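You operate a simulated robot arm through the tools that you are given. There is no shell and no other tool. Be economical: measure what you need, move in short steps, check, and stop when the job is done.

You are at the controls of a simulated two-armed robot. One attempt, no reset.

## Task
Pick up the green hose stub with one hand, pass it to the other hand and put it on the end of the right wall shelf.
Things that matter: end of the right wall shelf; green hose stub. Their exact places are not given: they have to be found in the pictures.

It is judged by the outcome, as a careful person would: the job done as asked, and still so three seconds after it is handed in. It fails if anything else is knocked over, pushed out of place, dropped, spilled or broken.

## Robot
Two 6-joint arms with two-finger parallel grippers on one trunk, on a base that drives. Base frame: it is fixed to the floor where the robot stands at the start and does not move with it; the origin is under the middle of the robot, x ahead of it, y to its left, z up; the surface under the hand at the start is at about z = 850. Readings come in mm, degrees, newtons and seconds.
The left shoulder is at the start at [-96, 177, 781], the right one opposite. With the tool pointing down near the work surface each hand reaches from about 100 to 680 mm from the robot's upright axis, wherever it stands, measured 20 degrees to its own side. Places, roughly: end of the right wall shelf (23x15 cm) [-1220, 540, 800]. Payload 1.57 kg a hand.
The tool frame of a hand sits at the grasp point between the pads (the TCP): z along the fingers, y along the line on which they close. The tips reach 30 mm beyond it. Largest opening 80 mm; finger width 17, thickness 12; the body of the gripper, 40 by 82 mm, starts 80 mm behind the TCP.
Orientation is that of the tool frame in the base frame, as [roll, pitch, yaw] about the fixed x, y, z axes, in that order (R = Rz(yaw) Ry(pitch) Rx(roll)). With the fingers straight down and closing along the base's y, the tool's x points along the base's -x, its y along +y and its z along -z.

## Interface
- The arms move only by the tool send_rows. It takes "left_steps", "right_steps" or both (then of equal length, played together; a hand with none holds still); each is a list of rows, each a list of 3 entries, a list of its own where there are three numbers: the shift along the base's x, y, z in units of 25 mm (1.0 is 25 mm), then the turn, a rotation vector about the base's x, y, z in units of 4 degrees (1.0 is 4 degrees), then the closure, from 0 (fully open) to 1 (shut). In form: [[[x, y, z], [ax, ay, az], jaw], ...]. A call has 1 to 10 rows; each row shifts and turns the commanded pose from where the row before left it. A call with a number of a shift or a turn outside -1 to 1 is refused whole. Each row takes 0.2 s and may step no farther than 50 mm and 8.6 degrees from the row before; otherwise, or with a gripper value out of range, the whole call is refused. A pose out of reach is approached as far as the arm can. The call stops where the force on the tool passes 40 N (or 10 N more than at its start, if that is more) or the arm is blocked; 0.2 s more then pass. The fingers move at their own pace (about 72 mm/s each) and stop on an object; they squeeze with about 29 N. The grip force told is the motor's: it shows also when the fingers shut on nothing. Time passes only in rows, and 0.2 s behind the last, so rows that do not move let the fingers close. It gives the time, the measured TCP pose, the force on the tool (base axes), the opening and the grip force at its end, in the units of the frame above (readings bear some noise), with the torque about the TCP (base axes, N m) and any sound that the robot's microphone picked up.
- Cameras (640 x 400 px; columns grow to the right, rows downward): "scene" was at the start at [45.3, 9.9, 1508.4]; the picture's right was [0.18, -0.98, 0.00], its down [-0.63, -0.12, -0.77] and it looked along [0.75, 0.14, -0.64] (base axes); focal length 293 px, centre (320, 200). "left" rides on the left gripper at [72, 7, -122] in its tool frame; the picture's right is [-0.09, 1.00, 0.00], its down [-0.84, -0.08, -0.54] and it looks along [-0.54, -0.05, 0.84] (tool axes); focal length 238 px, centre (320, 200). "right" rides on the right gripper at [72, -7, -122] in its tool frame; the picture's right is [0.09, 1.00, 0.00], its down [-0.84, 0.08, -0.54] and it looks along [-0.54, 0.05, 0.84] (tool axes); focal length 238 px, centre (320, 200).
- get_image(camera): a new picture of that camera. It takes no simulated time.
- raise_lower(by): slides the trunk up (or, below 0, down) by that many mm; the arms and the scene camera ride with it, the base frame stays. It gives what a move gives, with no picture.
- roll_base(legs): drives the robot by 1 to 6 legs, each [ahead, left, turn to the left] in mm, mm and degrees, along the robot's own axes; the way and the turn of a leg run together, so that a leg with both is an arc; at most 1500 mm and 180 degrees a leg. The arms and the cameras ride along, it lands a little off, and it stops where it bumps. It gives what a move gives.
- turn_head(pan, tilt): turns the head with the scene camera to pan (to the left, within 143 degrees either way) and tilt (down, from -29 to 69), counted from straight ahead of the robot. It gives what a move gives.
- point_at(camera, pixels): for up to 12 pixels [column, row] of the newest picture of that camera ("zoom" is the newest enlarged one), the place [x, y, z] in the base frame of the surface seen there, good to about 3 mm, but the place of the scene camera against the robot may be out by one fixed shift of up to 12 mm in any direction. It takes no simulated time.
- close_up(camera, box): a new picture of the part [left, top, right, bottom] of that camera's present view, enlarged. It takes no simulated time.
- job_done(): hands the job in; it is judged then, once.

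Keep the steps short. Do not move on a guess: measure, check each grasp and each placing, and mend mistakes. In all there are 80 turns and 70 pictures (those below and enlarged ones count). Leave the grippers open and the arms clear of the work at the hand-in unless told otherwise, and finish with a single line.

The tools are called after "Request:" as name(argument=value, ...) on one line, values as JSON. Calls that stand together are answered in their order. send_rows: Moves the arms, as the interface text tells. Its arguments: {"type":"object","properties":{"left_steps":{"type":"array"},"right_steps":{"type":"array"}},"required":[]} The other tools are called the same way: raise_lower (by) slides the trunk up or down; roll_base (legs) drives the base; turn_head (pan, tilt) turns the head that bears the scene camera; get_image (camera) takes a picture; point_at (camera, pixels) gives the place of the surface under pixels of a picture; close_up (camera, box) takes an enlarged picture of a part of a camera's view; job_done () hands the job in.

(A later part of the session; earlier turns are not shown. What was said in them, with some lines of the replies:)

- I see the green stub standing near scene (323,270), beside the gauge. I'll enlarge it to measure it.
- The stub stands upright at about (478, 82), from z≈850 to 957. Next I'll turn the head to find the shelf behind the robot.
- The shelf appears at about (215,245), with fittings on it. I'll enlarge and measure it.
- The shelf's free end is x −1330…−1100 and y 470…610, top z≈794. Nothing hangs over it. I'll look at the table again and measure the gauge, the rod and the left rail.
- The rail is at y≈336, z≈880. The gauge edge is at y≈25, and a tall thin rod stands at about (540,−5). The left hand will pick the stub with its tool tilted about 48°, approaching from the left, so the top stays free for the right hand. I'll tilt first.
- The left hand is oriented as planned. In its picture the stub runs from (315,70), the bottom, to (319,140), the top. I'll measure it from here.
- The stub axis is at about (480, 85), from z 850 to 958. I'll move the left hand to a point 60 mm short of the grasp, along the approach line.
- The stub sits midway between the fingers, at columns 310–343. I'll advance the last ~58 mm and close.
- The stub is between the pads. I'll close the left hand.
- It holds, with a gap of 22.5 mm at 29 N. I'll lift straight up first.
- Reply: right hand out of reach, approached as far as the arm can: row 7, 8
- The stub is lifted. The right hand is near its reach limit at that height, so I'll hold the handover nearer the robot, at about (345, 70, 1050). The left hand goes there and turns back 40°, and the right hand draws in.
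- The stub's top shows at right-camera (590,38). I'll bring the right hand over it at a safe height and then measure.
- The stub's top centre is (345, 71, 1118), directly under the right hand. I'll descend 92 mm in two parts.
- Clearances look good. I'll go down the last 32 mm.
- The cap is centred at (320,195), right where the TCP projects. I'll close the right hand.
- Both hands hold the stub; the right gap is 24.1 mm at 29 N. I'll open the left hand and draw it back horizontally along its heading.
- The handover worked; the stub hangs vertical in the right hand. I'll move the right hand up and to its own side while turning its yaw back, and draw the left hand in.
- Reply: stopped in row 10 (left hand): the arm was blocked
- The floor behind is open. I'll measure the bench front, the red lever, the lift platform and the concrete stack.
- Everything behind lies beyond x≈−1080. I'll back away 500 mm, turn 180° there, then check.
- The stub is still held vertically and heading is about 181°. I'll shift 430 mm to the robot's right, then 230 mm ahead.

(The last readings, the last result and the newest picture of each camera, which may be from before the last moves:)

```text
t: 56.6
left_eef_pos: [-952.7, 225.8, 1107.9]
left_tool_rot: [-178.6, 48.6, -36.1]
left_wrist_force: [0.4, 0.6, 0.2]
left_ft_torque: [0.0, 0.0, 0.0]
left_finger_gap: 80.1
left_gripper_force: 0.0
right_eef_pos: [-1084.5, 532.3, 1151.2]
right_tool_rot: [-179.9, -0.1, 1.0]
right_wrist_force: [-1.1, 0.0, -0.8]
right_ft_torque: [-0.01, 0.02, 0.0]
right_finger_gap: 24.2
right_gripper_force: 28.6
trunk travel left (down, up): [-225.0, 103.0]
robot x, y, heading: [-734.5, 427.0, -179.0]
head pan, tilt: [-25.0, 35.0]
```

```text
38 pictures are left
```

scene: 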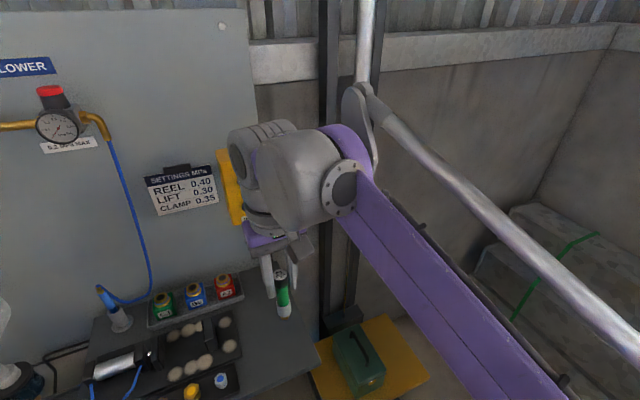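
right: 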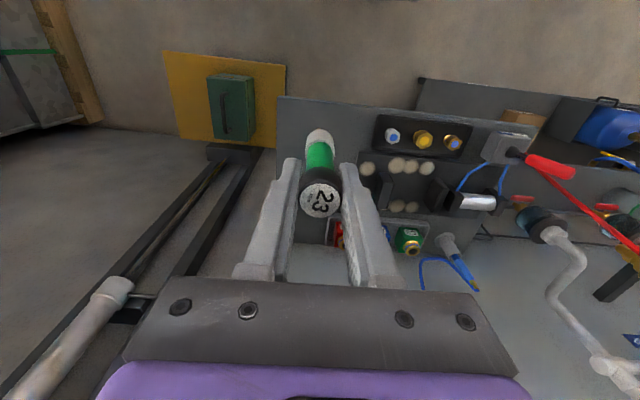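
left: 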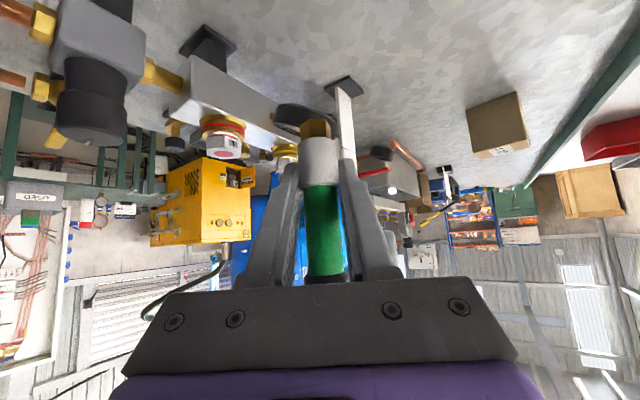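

I have a good view from the right hand. I'll measure the shelf's end corner (280,100), its free surface and the nearby trays.

Request:
point_at(camera="right", pixels=[[283, 102], [360, 110], [376, 120], [290, 150], [300, 130], [352, 135], [365, 180], [268, 240], [350, 148], [335, 235], [392, 135]])

Request:
point_at(camera="scene", pixels=[[312, 345], [255, 340], [270, 320], [235, 330], [248, 295]])

```text
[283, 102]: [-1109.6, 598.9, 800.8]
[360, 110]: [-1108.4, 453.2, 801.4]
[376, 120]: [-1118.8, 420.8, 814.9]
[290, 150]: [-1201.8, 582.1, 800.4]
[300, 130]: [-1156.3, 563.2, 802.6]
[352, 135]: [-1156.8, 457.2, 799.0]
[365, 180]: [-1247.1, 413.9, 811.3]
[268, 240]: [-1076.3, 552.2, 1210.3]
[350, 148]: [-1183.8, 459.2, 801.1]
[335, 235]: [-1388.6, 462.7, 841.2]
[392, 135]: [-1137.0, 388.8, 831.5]
```

```text
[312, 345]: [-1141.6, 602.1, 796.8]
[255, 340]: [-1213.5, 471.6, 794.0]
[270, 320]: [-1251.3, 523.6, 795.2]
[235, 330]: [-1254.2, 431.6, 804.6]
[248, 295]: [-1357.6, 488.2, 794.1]
```

The free end spans y 440–600, with the front edge at x −1109 and top z≈800. The stub's bottom hangs about 96–101 mm below the TCP. I'll go ahead to x≈−1210 and then down to TCP z≈1000.

Request:
send_rows(right_steps=[[[-0.8, 0, 0], [0, 0, 0], 1], [[-0.8, 0, 0], [0, 0, 0], 1], [[-0.8, 0, 0], [0, 0, 0], 1], [[-0.8, 0, 0], [0, 0, 0], 1], [[-0.9, 0, -0.5], [0, 0, 0], 1], [[-0.9, 0, -0.9], [0, 0, 0], 1], [[0, 0, -1], [0, 0, 0], 1], [[0, 0, -1], [0, 0, 0], 1], [[0, 0, -1], [0, 0, 0], 1], [[0, 0, -1], [0, 0, 0], 1]])

Request:
get_image(camera="scene")

Request:
get_image(camera="right")

```text
t: 58.8
left_eef_pos: [-952.1, 224.8, 1108.0]
left_tool_rot: [-178.7, 48.7, -36.0]
left_wrist_force: [1.1, 0.4, -1.1]
left_ft_torque: [0.03, 0.04, -0.01]
left_finger_gap: 79.8
left_gripper_force: 0.0
right_eef_pos: [-1209.1, 532.2, 1016.0]
right_tool_rot: [179.9, -0.1, 1.0]
right_wrist_force: [0.7, 0.0, -0.5]
right_ft_torque: [-0.02, -0.02, 0.02]
right_finger_gap: 24.4
right_gripper_force: 28.9
trunk travel left (down, up): [-225.0, 103.0]
robot x, y, heading: [-736.1, 428.0, -179.1]
head pan, tilt: [-25.0, 35.0]
```

```text
37 pictures are left
```

scene: 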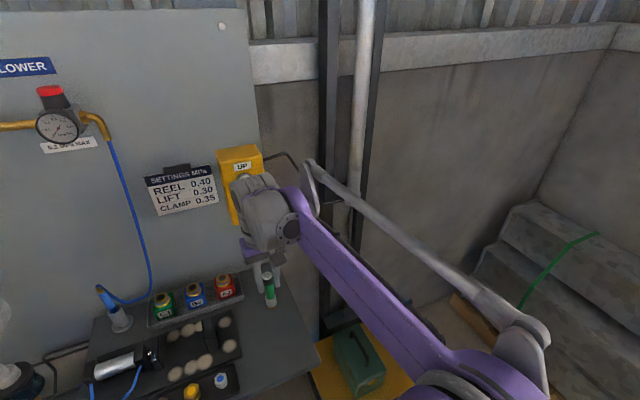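

```text
36 pictures are left
```

right: 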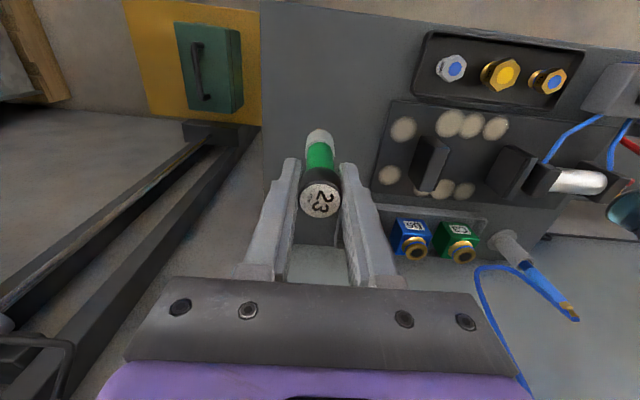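

The way below is clear. I'll lower to TCP z≈915, then creep down.

Request:
send_rows(right_steps=[[[0, 0, -1], [0, 0, 0], 1], [[0, 0, -1], [0, 0, 0], 1], [[0, 0, -1], [0, 0, 0], 1], [[0, 0, -0.6], [0, 0, 0], 1], [[0, 0, -0.4], [0, 0, 0], 1]])

Request:
get_image(camera="right")

Request:
close_up(camera="scene", box=[200, 260, 340, 348])

```text
t: 60.0
left_eef_pos: [-952.8, 225.3, 1108.7]
left_tool_rot: [-178.8, 48.6, -36.2]
left_wrist_force: [0.7, 0.1, -1.1]
left_ft_torque: [-0.01, -0.04, -0.01]
left_finger_gap: 79.9
left_gripper_force: 0.1
right_eef_pos: [-1208.5, 532.0, 915.4]
right_tool_rot: [-180.0, 0.0, 1.0]
right_wrist_force: [-0.3, -0.4, -1.3]
right_ft_torque: [0.04, 0.01, 0.02]
right_finger_gap: 24.4
right_gripper_force: 29.2
trunk travel left (down, up): [-225.0, 103.0]
robot x, y, heading: [-734.3, 426.6, -179.0]
head pan, tilt: [-25.0, 35.0]
```

```text
35 pictures are left
```

right: 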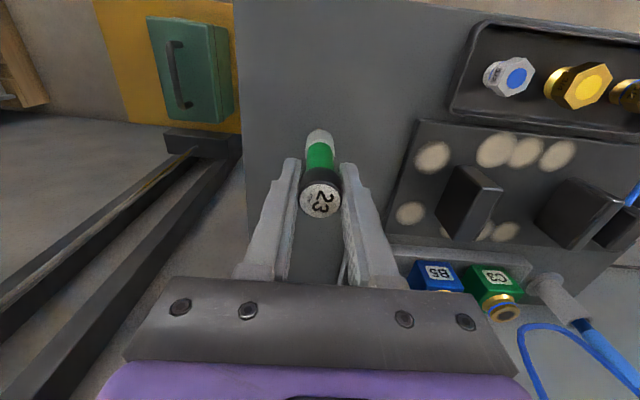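

```text
4.55 times, centred on (270, 304) of scene
```

zoom: 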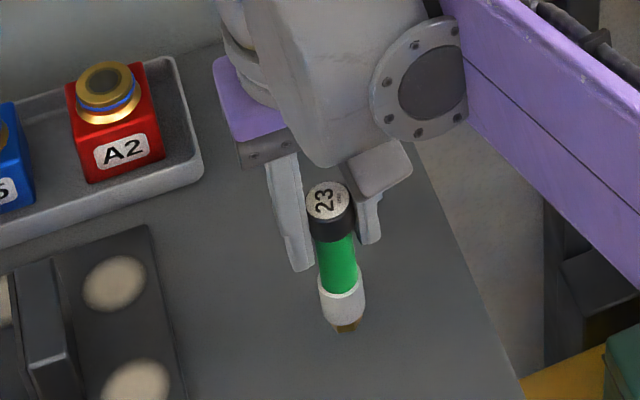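

It's right above the free end. I'll creep down 10 mm.

Request:
send_rows(right_steps=[[[0, 0, -0.1], [0, 0, 0], 1], [[0, 0, -0.1], [0, 0, 0], 1], [[0, 0, -0.1], [0, 0, 0], 1], [[0, 0, -0.1], [0, 0, 0], 1]])

Request:
send_rows(right_steps=[[[0, 0, -0.1], [0, 0, 0], 1], [[0, 0, 0], [0, 0, 0], 1]])

```text
t: 61.0
left_eef_pos: [-951.8, 226.1, 1108.9]
left_tool_rot: [-178.7, 48.6, -36.0]
left_wrist_force: [-0.3, 0.6, 0.3]
left_ft_torque: [0.01, -0.03, -0.02]
left_finger_gap: 79.9
left_gripper_force: 0.0
right_eef_pos: [-1210.1, 532.3, 906.4]
right_tool_rot: [180.0, 0.0, 1.1]
right_wrist_force: [0.9, 0.6, -1.1]
right_ft_torque: [-0.02, -0.02, -0.01]
right_finger_gap: 24.2
right_gripper_force: 29.2
trunk travel left (down, up): [-225.0, 103.0]
robot x, y, heading: [-737.0, 427.9, -178.7]
head pan, tilt: [-25.0, 35.0]
```

```text
t: 61.6
left_eef_pos: [-952.3, 225.6, 1108.3]
left_tool_rot: [-178.7, 48.6, -36.0]
left_wrist_force: [0.2, 0.3, -0.2]
left_ft_torque: [0.02, 0.01, -0.01]
left_finger_gap: 80.0
left_gripper_force: 0.0
right_eef_pos: [-1209.2, 530.7, 904.0]
right_tool_rot: [180.0, -0.1, 1.0]
right_wrist_force: [-2.0, 0.3, -0.9]
right_ft_torque: [-0.04, 0.0, 0.03]
right_finger_gap: 24.2
right_gripper_force: 28.8
trunk travel left (down, up): [-225.0, 103.0]
robot x, y, heading: [-738.6, 426.3, -179.1]
head pan, tilt: [-25.0, 35.0]
```

There's no contact yet at z 904. I'll keep creeping in 2 mm steps, watching the force.

Request:
send_rows(right_steps=[[[0, 0, -0.08], [0, 0, 0], 1], [[0, 0, 0], [0, 0, 0], 1]])

Request:
send_rows(right_steps=[[[0, 0, -0.08], [0, 0, 0], 1], [[0, 0, 0], [0, 0, 0], 1]])

Request:
close_up(camera="scene", box=[230, 290, 310, 340])

```text
t: 62.2
left_eef_pos: [-953.1, 225.8, 1108.1]
left_tool_rot: [-178.6, 48.6, -36.2]
left_wrist_force: [-0.1, 0.8, 0.1]
left_ft_torque: [-0.01, 0.01, 0.04]
left_finger_gap: 80.0
left_gripper_force: 0.0
right_eef_pos: [-1209.2, 532.6, 903.0]
right_tool_rot: [-179.9, 0.0, 1.0]
right_wrist_force: [0.3, -0.3, -0.2]
right_ft_torque: [0.03, -0.01, -0.03]
right_finger_gap: 24.4
right_gripper_force: 28.9
trunk travel left (down, up): [-225.0, 103.0]
robot x, y, heading: [-734.6, 430.7, -179.1]
head pan, tilt: [-25.0, 35.0]
```

```text
t: 62.8
left_eef_pos: [-953.8, 224.7, 1107.8]
left_tool_rot: [-178.7, 48.5, -36.0]
left_wrist_force: [-0.5, -0.3, 0.0]
left_ft_torque: [0.03, -0.02, 0.03]
left_finger_gap: 79.9
left_gripper_force: 0.1
right_eef_pos: [-1210.2, 532.2, 900.1]
right_tool_rot: [180.0, 0.0, 1.0]
right_wrist_force: [0.0, 0.2, 0.4]
right_ft_torque: [0.04, 0.01, 0.01]
right_finger_gap: 24.2
right_gripper_force: 28.8
trunk travel left (down, up): [-225.0, 103.0]
robot x, y, heading: [-736.8, 427.5, -179.2]
head pan, tilt: [-25.0, 35.0]
```

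```text
8.00 times, centred on (270, 315) of scene
```

zoom: 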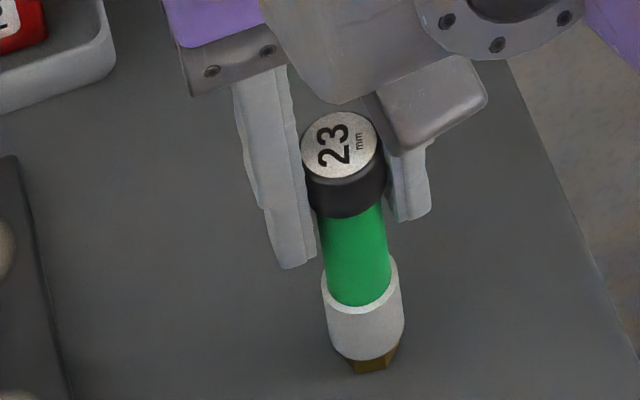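

Request:
send_rows(right_steps=[[[0, 0, -0.06], [0, 0, 0], 1], [[0, 0, 0], [0, 0, 0], 1]])

Request:
send_rows(right_steps=[[[0, 0, -0.06], [0, 0, 0], 1], [[0, 0, 0], [0, 0, 0], 1]])

```text
t: 63.4
left_eef_pos: [-952.0, 225.6, 1108.0]
left_tool_rot: [-178.7, 48.6, -36.1]
left_wrist_force: [0.5, -0.3, -0.9]
left_ft_torque: [0.0, 0.01, 0.01]
left_finger_gap: 80.0
left_gripper_force: 0.0
right_eef_pos: [-1208.8, 532.0, 898.3]
right_tool_rot: [180.0, -0.1, 1.0]
right_wrist_force: [-0.1, -0.5, -0.4]
right_ft_torque: [0.0, 0.01, 0.03]
right_finger_gap: 24.0
right_gripper_force: 28.8
trunk travel left (down, up): [-225.0, 103.0]
robot x, y, heading: [-733.7, 424.4, -178.8]
head pan, tilt: [-25.0, 35.0]
```

```text
t: 64.0
left_eef_pos: [-952.8, 225.5, 1107.9]
left_tool_rot: [-178.7, 48.6, -36.2]
left_wrist_force: [0.1, 0.3, 0.7]
left_ft_torque: [0.02, 0.03, -0.03]
left_finger_gap: 79.8
left_gripper_force: 0.0
right_eef_pos: [-1210.1, 533.1, 896.9]
right_tool_rot: [180.0, 0.0, 1.0]
right_wrist_force: [-0.3, -0.6, -0.5]
right_ft_torque: [0.01, 0.0, -0.01]
right_finger_gap: 24.1
right_gripper_force: 29.0
trunk travel left (down, up): [-225.0, 103.0]
robot x, y, heading: [-737.2, 425.8, -178.8]
head pan, tilt: [-25.0, 35.0]
```

Still no contact at 897, so I'll continue in 1.5 mm steps.

Request:
send_rows(right_steps=[[[0, 0, -0.06], [0, 0, 0], 1], [[0, 0, 0], [0, 0, 0], 1]])

Request:
send_rows(right_steps=[[[0, 0, -0.06], [0, 0, 0], 1], [[0, 0, 0], [0, 0, 0], 1]])

Request:
close_up(camera="right", box=[270, 100, 382, 170])

Request:
point_at(camera="zoom", pixels=[[280, 180], [280, 230], [280, 150], [200, 170], [380, 170]])

```text
t: 64.6
left_eef_pos: [-951.7, 225.5, 1107.9]
left_tool_rot: [-178.7, 48.6, -36.2]
left_wrist_force: [-0.5, 0.8, 0.3]
left_ft_torque: [-0.04, 0.0, -0.02]
left_finger_gap: 79.9
left_gripper_force: 0.1
right_eef_pos: [-1208.9, 532.0, 896.9]
right_tool_rot: [-180.0, 0.0, 1.0]
right_wrist_force: [-3.5, 1.1, 19.1]
right_ft_torque: [0.08, 0.36, 0.0]
right_finger_gap: 24.1
right_gripper_force: 28.9
trunk travel left (down, up): [-225.0, 103.0]
robot x, y, heading: [-733.6, 426.5, -179.0]
head pan, tilt: [-25.0, 35.0]
```

```text
t: 65.1
left_eef_pos: [-950.8, 225.7, 1107.2]
left_tool_rot: [-178.7, 48.7, -36.2]
left_wrist_force: [-0.2, -0.4, -0.5]
left_ft_torque: [0.02, 0.05, 0.02]
left_finger_gap: 79.8
left_gripper_force: 0.1
right_eef_pos: [-1209.2, 533.3, 897.1]
right_tool_rot: [-180.0, 0.1, 1.0]
right_wrist_force: [2.7, -0.8, 22.8]
right_ft_torque: [-0.12, -0.31, 0.01]
right_finger_gap: 24.3
right_gripper_force: 29.1
trunk travel left (down, up): [-225.0, 103.0]
robot x, y, heading: [-738.5, 425.6, -178.9]
head pan, tilt: [-25.0, 35.0]
stopped in row 2 (right hand): the force on the tool passed its limit at 41 N (the readings are from after the stop); the commanded pose is now the measured one
```

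```text
5.71 times, centred on (326, 135) of right
```

zoom: 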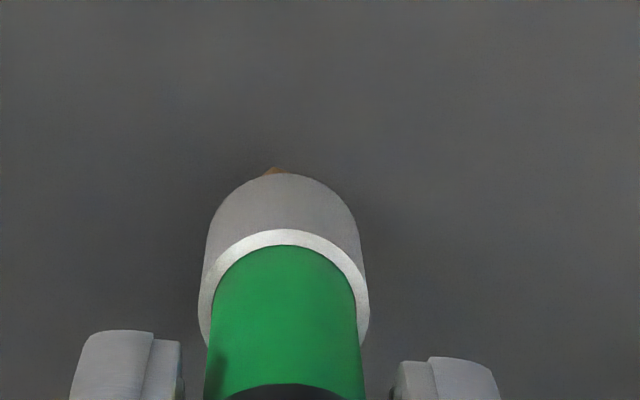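

```text
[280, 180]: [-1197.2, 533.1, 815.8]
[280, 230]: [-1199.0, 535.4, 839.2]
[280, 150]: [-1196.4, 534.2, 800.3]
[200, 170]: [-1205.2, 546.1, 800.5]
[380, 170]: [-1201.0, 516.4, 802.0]
```

The stub is on the shelf, with an upward force of about 20 N. I'll ease up slightly to reduce the push and check.

Request:
send_rows(right_steps=[[[0, 0, 0.02], [0, 0, 0], 1], [[0, 0, 0], [0, 0, 0], 1]])

```text
t: 65.7
left_eef_pos: [-950.6, 225.4, 1107.5]
left_tool_rot: [-178.8, 48.7, -36.2]
left_wrist_force: [0.7, 0.9, 0.6]
left_ft_torque: [0.01, -0.01, 0.02]
left_finger_gap: 80.2
left_gripper_force: 0.0
right_eef_pos: [-1209.3, 532.1, 896.4]
right_tool_rot: [-179.9, 0.1, 1.0]
right_wrist_force: [2.7, 0.4, 20.6]
right_ft_torque: [-0.07, -0.31, 0.0]
right_finger_gap: 24.3
right_gripper_force: 28.7
trunk travel left (down, up): [-225.0, 103.0]
robot x, y, heading: [-739.1, 426.7, -179.1]
head pan, tilt: [-25.0, 35.0]
```

Request:
send_rows(right_steps=[[[0, 0, 0.04], [0, 0, 0], 1], [[0, 0, 0], [0, 0, 0], 1]])

```text
t: 66.3
left_eef_pos: [-952.5, 226.2, 1107.8]
left_tool_rot: [-178.6, 48.6, -36.2]
left_wrist_force: [-0.1, 0.6, 0.2]
left_ft_torque: [-0.02, -0.01, -0.02]
left_finger_gap: 80.0
left_gripper_force: 0.2
right_eef_pos: [-1209.9, 532.6, 897.4]
right_tool_rot: [179.9, 0.1, 1.0]
right_wrist_force: [4.0, -0.9, 5.6]
right_ft_torque: [-0.08, -0.43, 0.02]
right_finger_gap: 24.3
right_gripper_force: 28.4
trunk travel left (down, up): [-225.0, 103.0]
robot x, y, heading: [-737.1, 426.8, -179.0]
head pan, tilt: [-25.0, 35.0]
```

The vertical force is down to 5.6 N, but about 4 N sideways remains. I'll relieve it with a tiny shift toward +x before opening.

Request:
send_rows(right_steps=[[[0.02, 0, 0.008], [0, 0, 0], 1], [[0, 0, 0], [0, 0, 0], 1]])

```text
t: 66.9
left_eef_pos: [-953.0, 226.1, 1107.1]
left_tool_rot: [-178.8, 48.6, -36.1]
left_wrist_force: [0.1, 0.3, -1.0]
left_ft_torque: [0.01, 0.0, -0.02]
left_finger_gap: 80.1
left_gripper_force: 0.1
right_eef_pos: [-1208.9, 532.3, 896.5]
right_tool_rot: [-180.0, 0.0, 1.0]
right_wrist_force: [0.9, 0.2, -1.7]
right_ft_torque: [0.02, 0.03, -0.01]
right_finger_gap: 24.1
right_gripper_force: 29.0
trunk travel left (down, up): [-225.0, 103.0]
robot x, y, heading: [-738.6, 429.6, -179.1]
head pan, tilt: [-25.0, 35.0]
```

The load is about zero, with the bottom just at the surface. I'll open gently and look.

Request:
send_rows(right_steps=[[[0, 0, 0], [0, 0, 0], 0.66], [[0, 0, 0], [0, 0, 0], 0.6], [[0, 0, 0], [0, 0, 0], 0.5], [[0, 0, 0], [0, 0, 0], 0.3], [[0, 0, 0], [0, 0, 0], 0.3]])

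Request:
get_image(camera="right")

Request:
close_up(camera="scene", box=[200, 260, 340, 348])

```text
t: 68.1
left_eef_pos: [-952.7, 225.2, 1107.2]
left_tool_rot: [-178.7, 48.7, -36.1]
left_wrist_force: [-0.1, -0.1, 0.4]
left_ft_torque: [-0.01, 0.04, 0.03]
left_finger_gap: 80.1
left_gripper_force: 0.0
right_eef_pos: [-1210.0, 532.2, 896.3]
right_tool_rot: [-179.9, 0.1, 1.1]
right_wrist_force: [-0.8, -1.0, 0.4]
right_ft_torque: [-0.02, -0.02, 0.0]
right_finger_gap: 56.0
right_gripper_force: 0.1
trunk travel left (down, up): [-225.0, 103.0]
robot x, y, heading: [-735.2, 429.9, -179.1]
head pan, tilt: [-25.0, 35.0]
```

```text
31 pictures are left
```

right: 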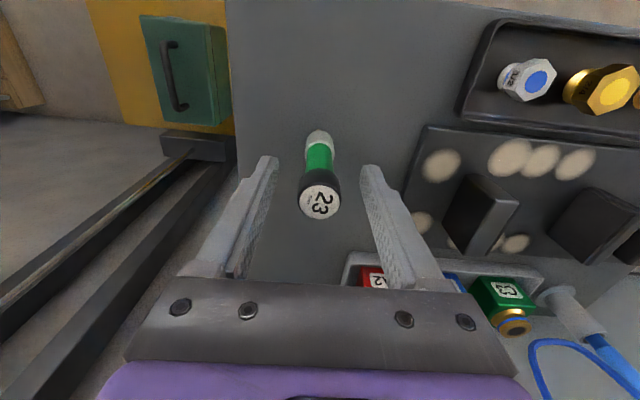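

```text
4.55 times, centred on (270, 304) of scene
```

zoom: 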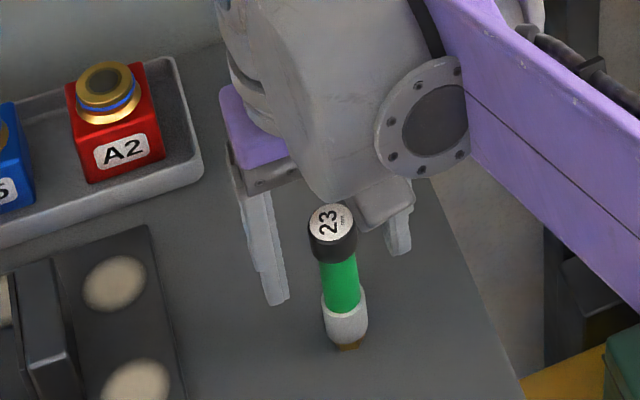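

The stub stands free between the open fingers. I'll raise the hand straight up.

Request:
send_rows(right_steps=[[[0, 0, 0.5], [0, 0, 0], 0.3], [[0, 0, 1], [0, 0, 0], 0.3], [[0, 0, 1], [0, 0, 0], 0.3], [[0, 0, 1], [0, 0, 0], 0.3], [[0, 0, 1], [0, 0, 0], 0.3], [[0, 0, 1], [0, 0, 0], 0.3], [[0, 0, 1], [0, 0, 0], 0.3], [[0, 0, 1], [0, 0, 0], 0.3], [[0.5, 0, 1], [0, 0, 0], 0.1], [[1, 0, 0.5], [0, 0, 0], 0]])

Request:
send_rows(right_steps=[[[1, 0, 0], [0, 0, 0], 0], [[1, 0, 0], [0, 0, 0], 0], [[1, 0, 0], [0, 0, 0], 0], [[1, 0, 0], [0, 0, 0], 0]])

Request:
get_image(camera="scene")

Request:
get_image(camera="right")

```text
t: 70.3
left_eef_pos: [-952.3, 225.4, 1108.3]
left_tool_rot: [-178.8, 48.6, -36.2]
left_wrist_force: [-0.6, 0.5, 0.2]
left_ft_torque: [-0.01, 0.02, -0.01]
left_finger_gap: 80.2
left_gripper_force: 0.0
right_eef_pos: [-1170.2, 533.1, 1123.1]
right_tool_rot: [180.0, 0.1, 1.0]
right_wrist_force: [0.8, -0.2, 0.4]
right_ft_torque: [0.0, -0.02, -0.04]
right_finger_gap: 79.9
right_gripper_force: 0.0
trunk travel left (down, up): [-225.0, 103.0]
robot x, y, heading: [-736.3, 426.3, -178.8]
head pan, tilt: [-25.0, 35.0]
```

```text
t: 71.3
left_eef_pos: [-951.2, 226.0, 1107.8]
left_tool_rot: [-178.8, 48.7, -36.2]
left_wrist_force: [0.1, -0.7, 0.3]
left_ft_torque: [0.01, 0.0, 0.0]
left_finger_gap: 80.1
left_gripper_force: 0.1
right_eef_pos: [-1070.2, 531.7, 1122.8]
right_tool_rot: [180.0, 0.1, 1.0]
right_wrist_force: [0.1, -0.2, -0.3]
right_ft_torque: [-0.03, 0.04, 0.0]
right_finger_gap: 80.0
right_gripper_force: 0.2
trunk travel left (down, up): [-225.0, 103.0]
robot x, y, heading: [-736.0, 427.0, -179.2]
head pan, tilt: [-25.0, 35.0]
```

```text
29 pictures are left
```

scene: 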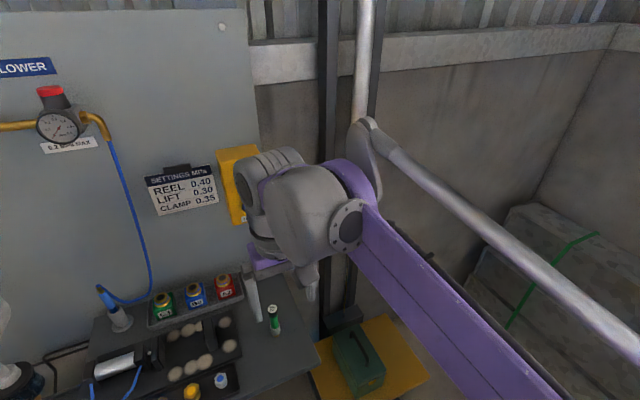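

```text
28 pictures are left
```

right: 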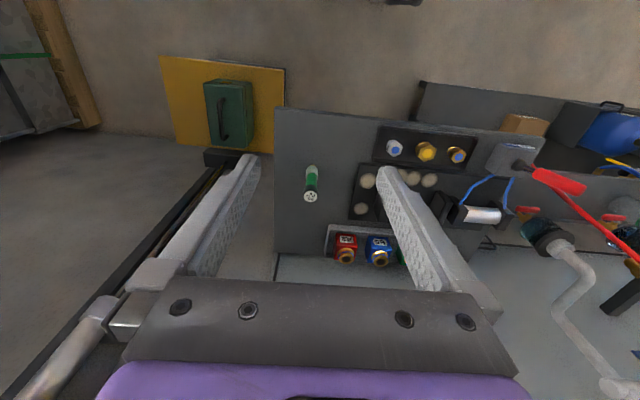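

The stub stands upright on the shelf's free end, nothing else has moved, and both hands are open and clear. I'm handing in.

Request:
job_done()

```text
The job is handed in.
```

The left hand picked up the green hose stub and passed it to the right, which stood it upright on the free end of the right wall shelf; nothing else was disturbed.
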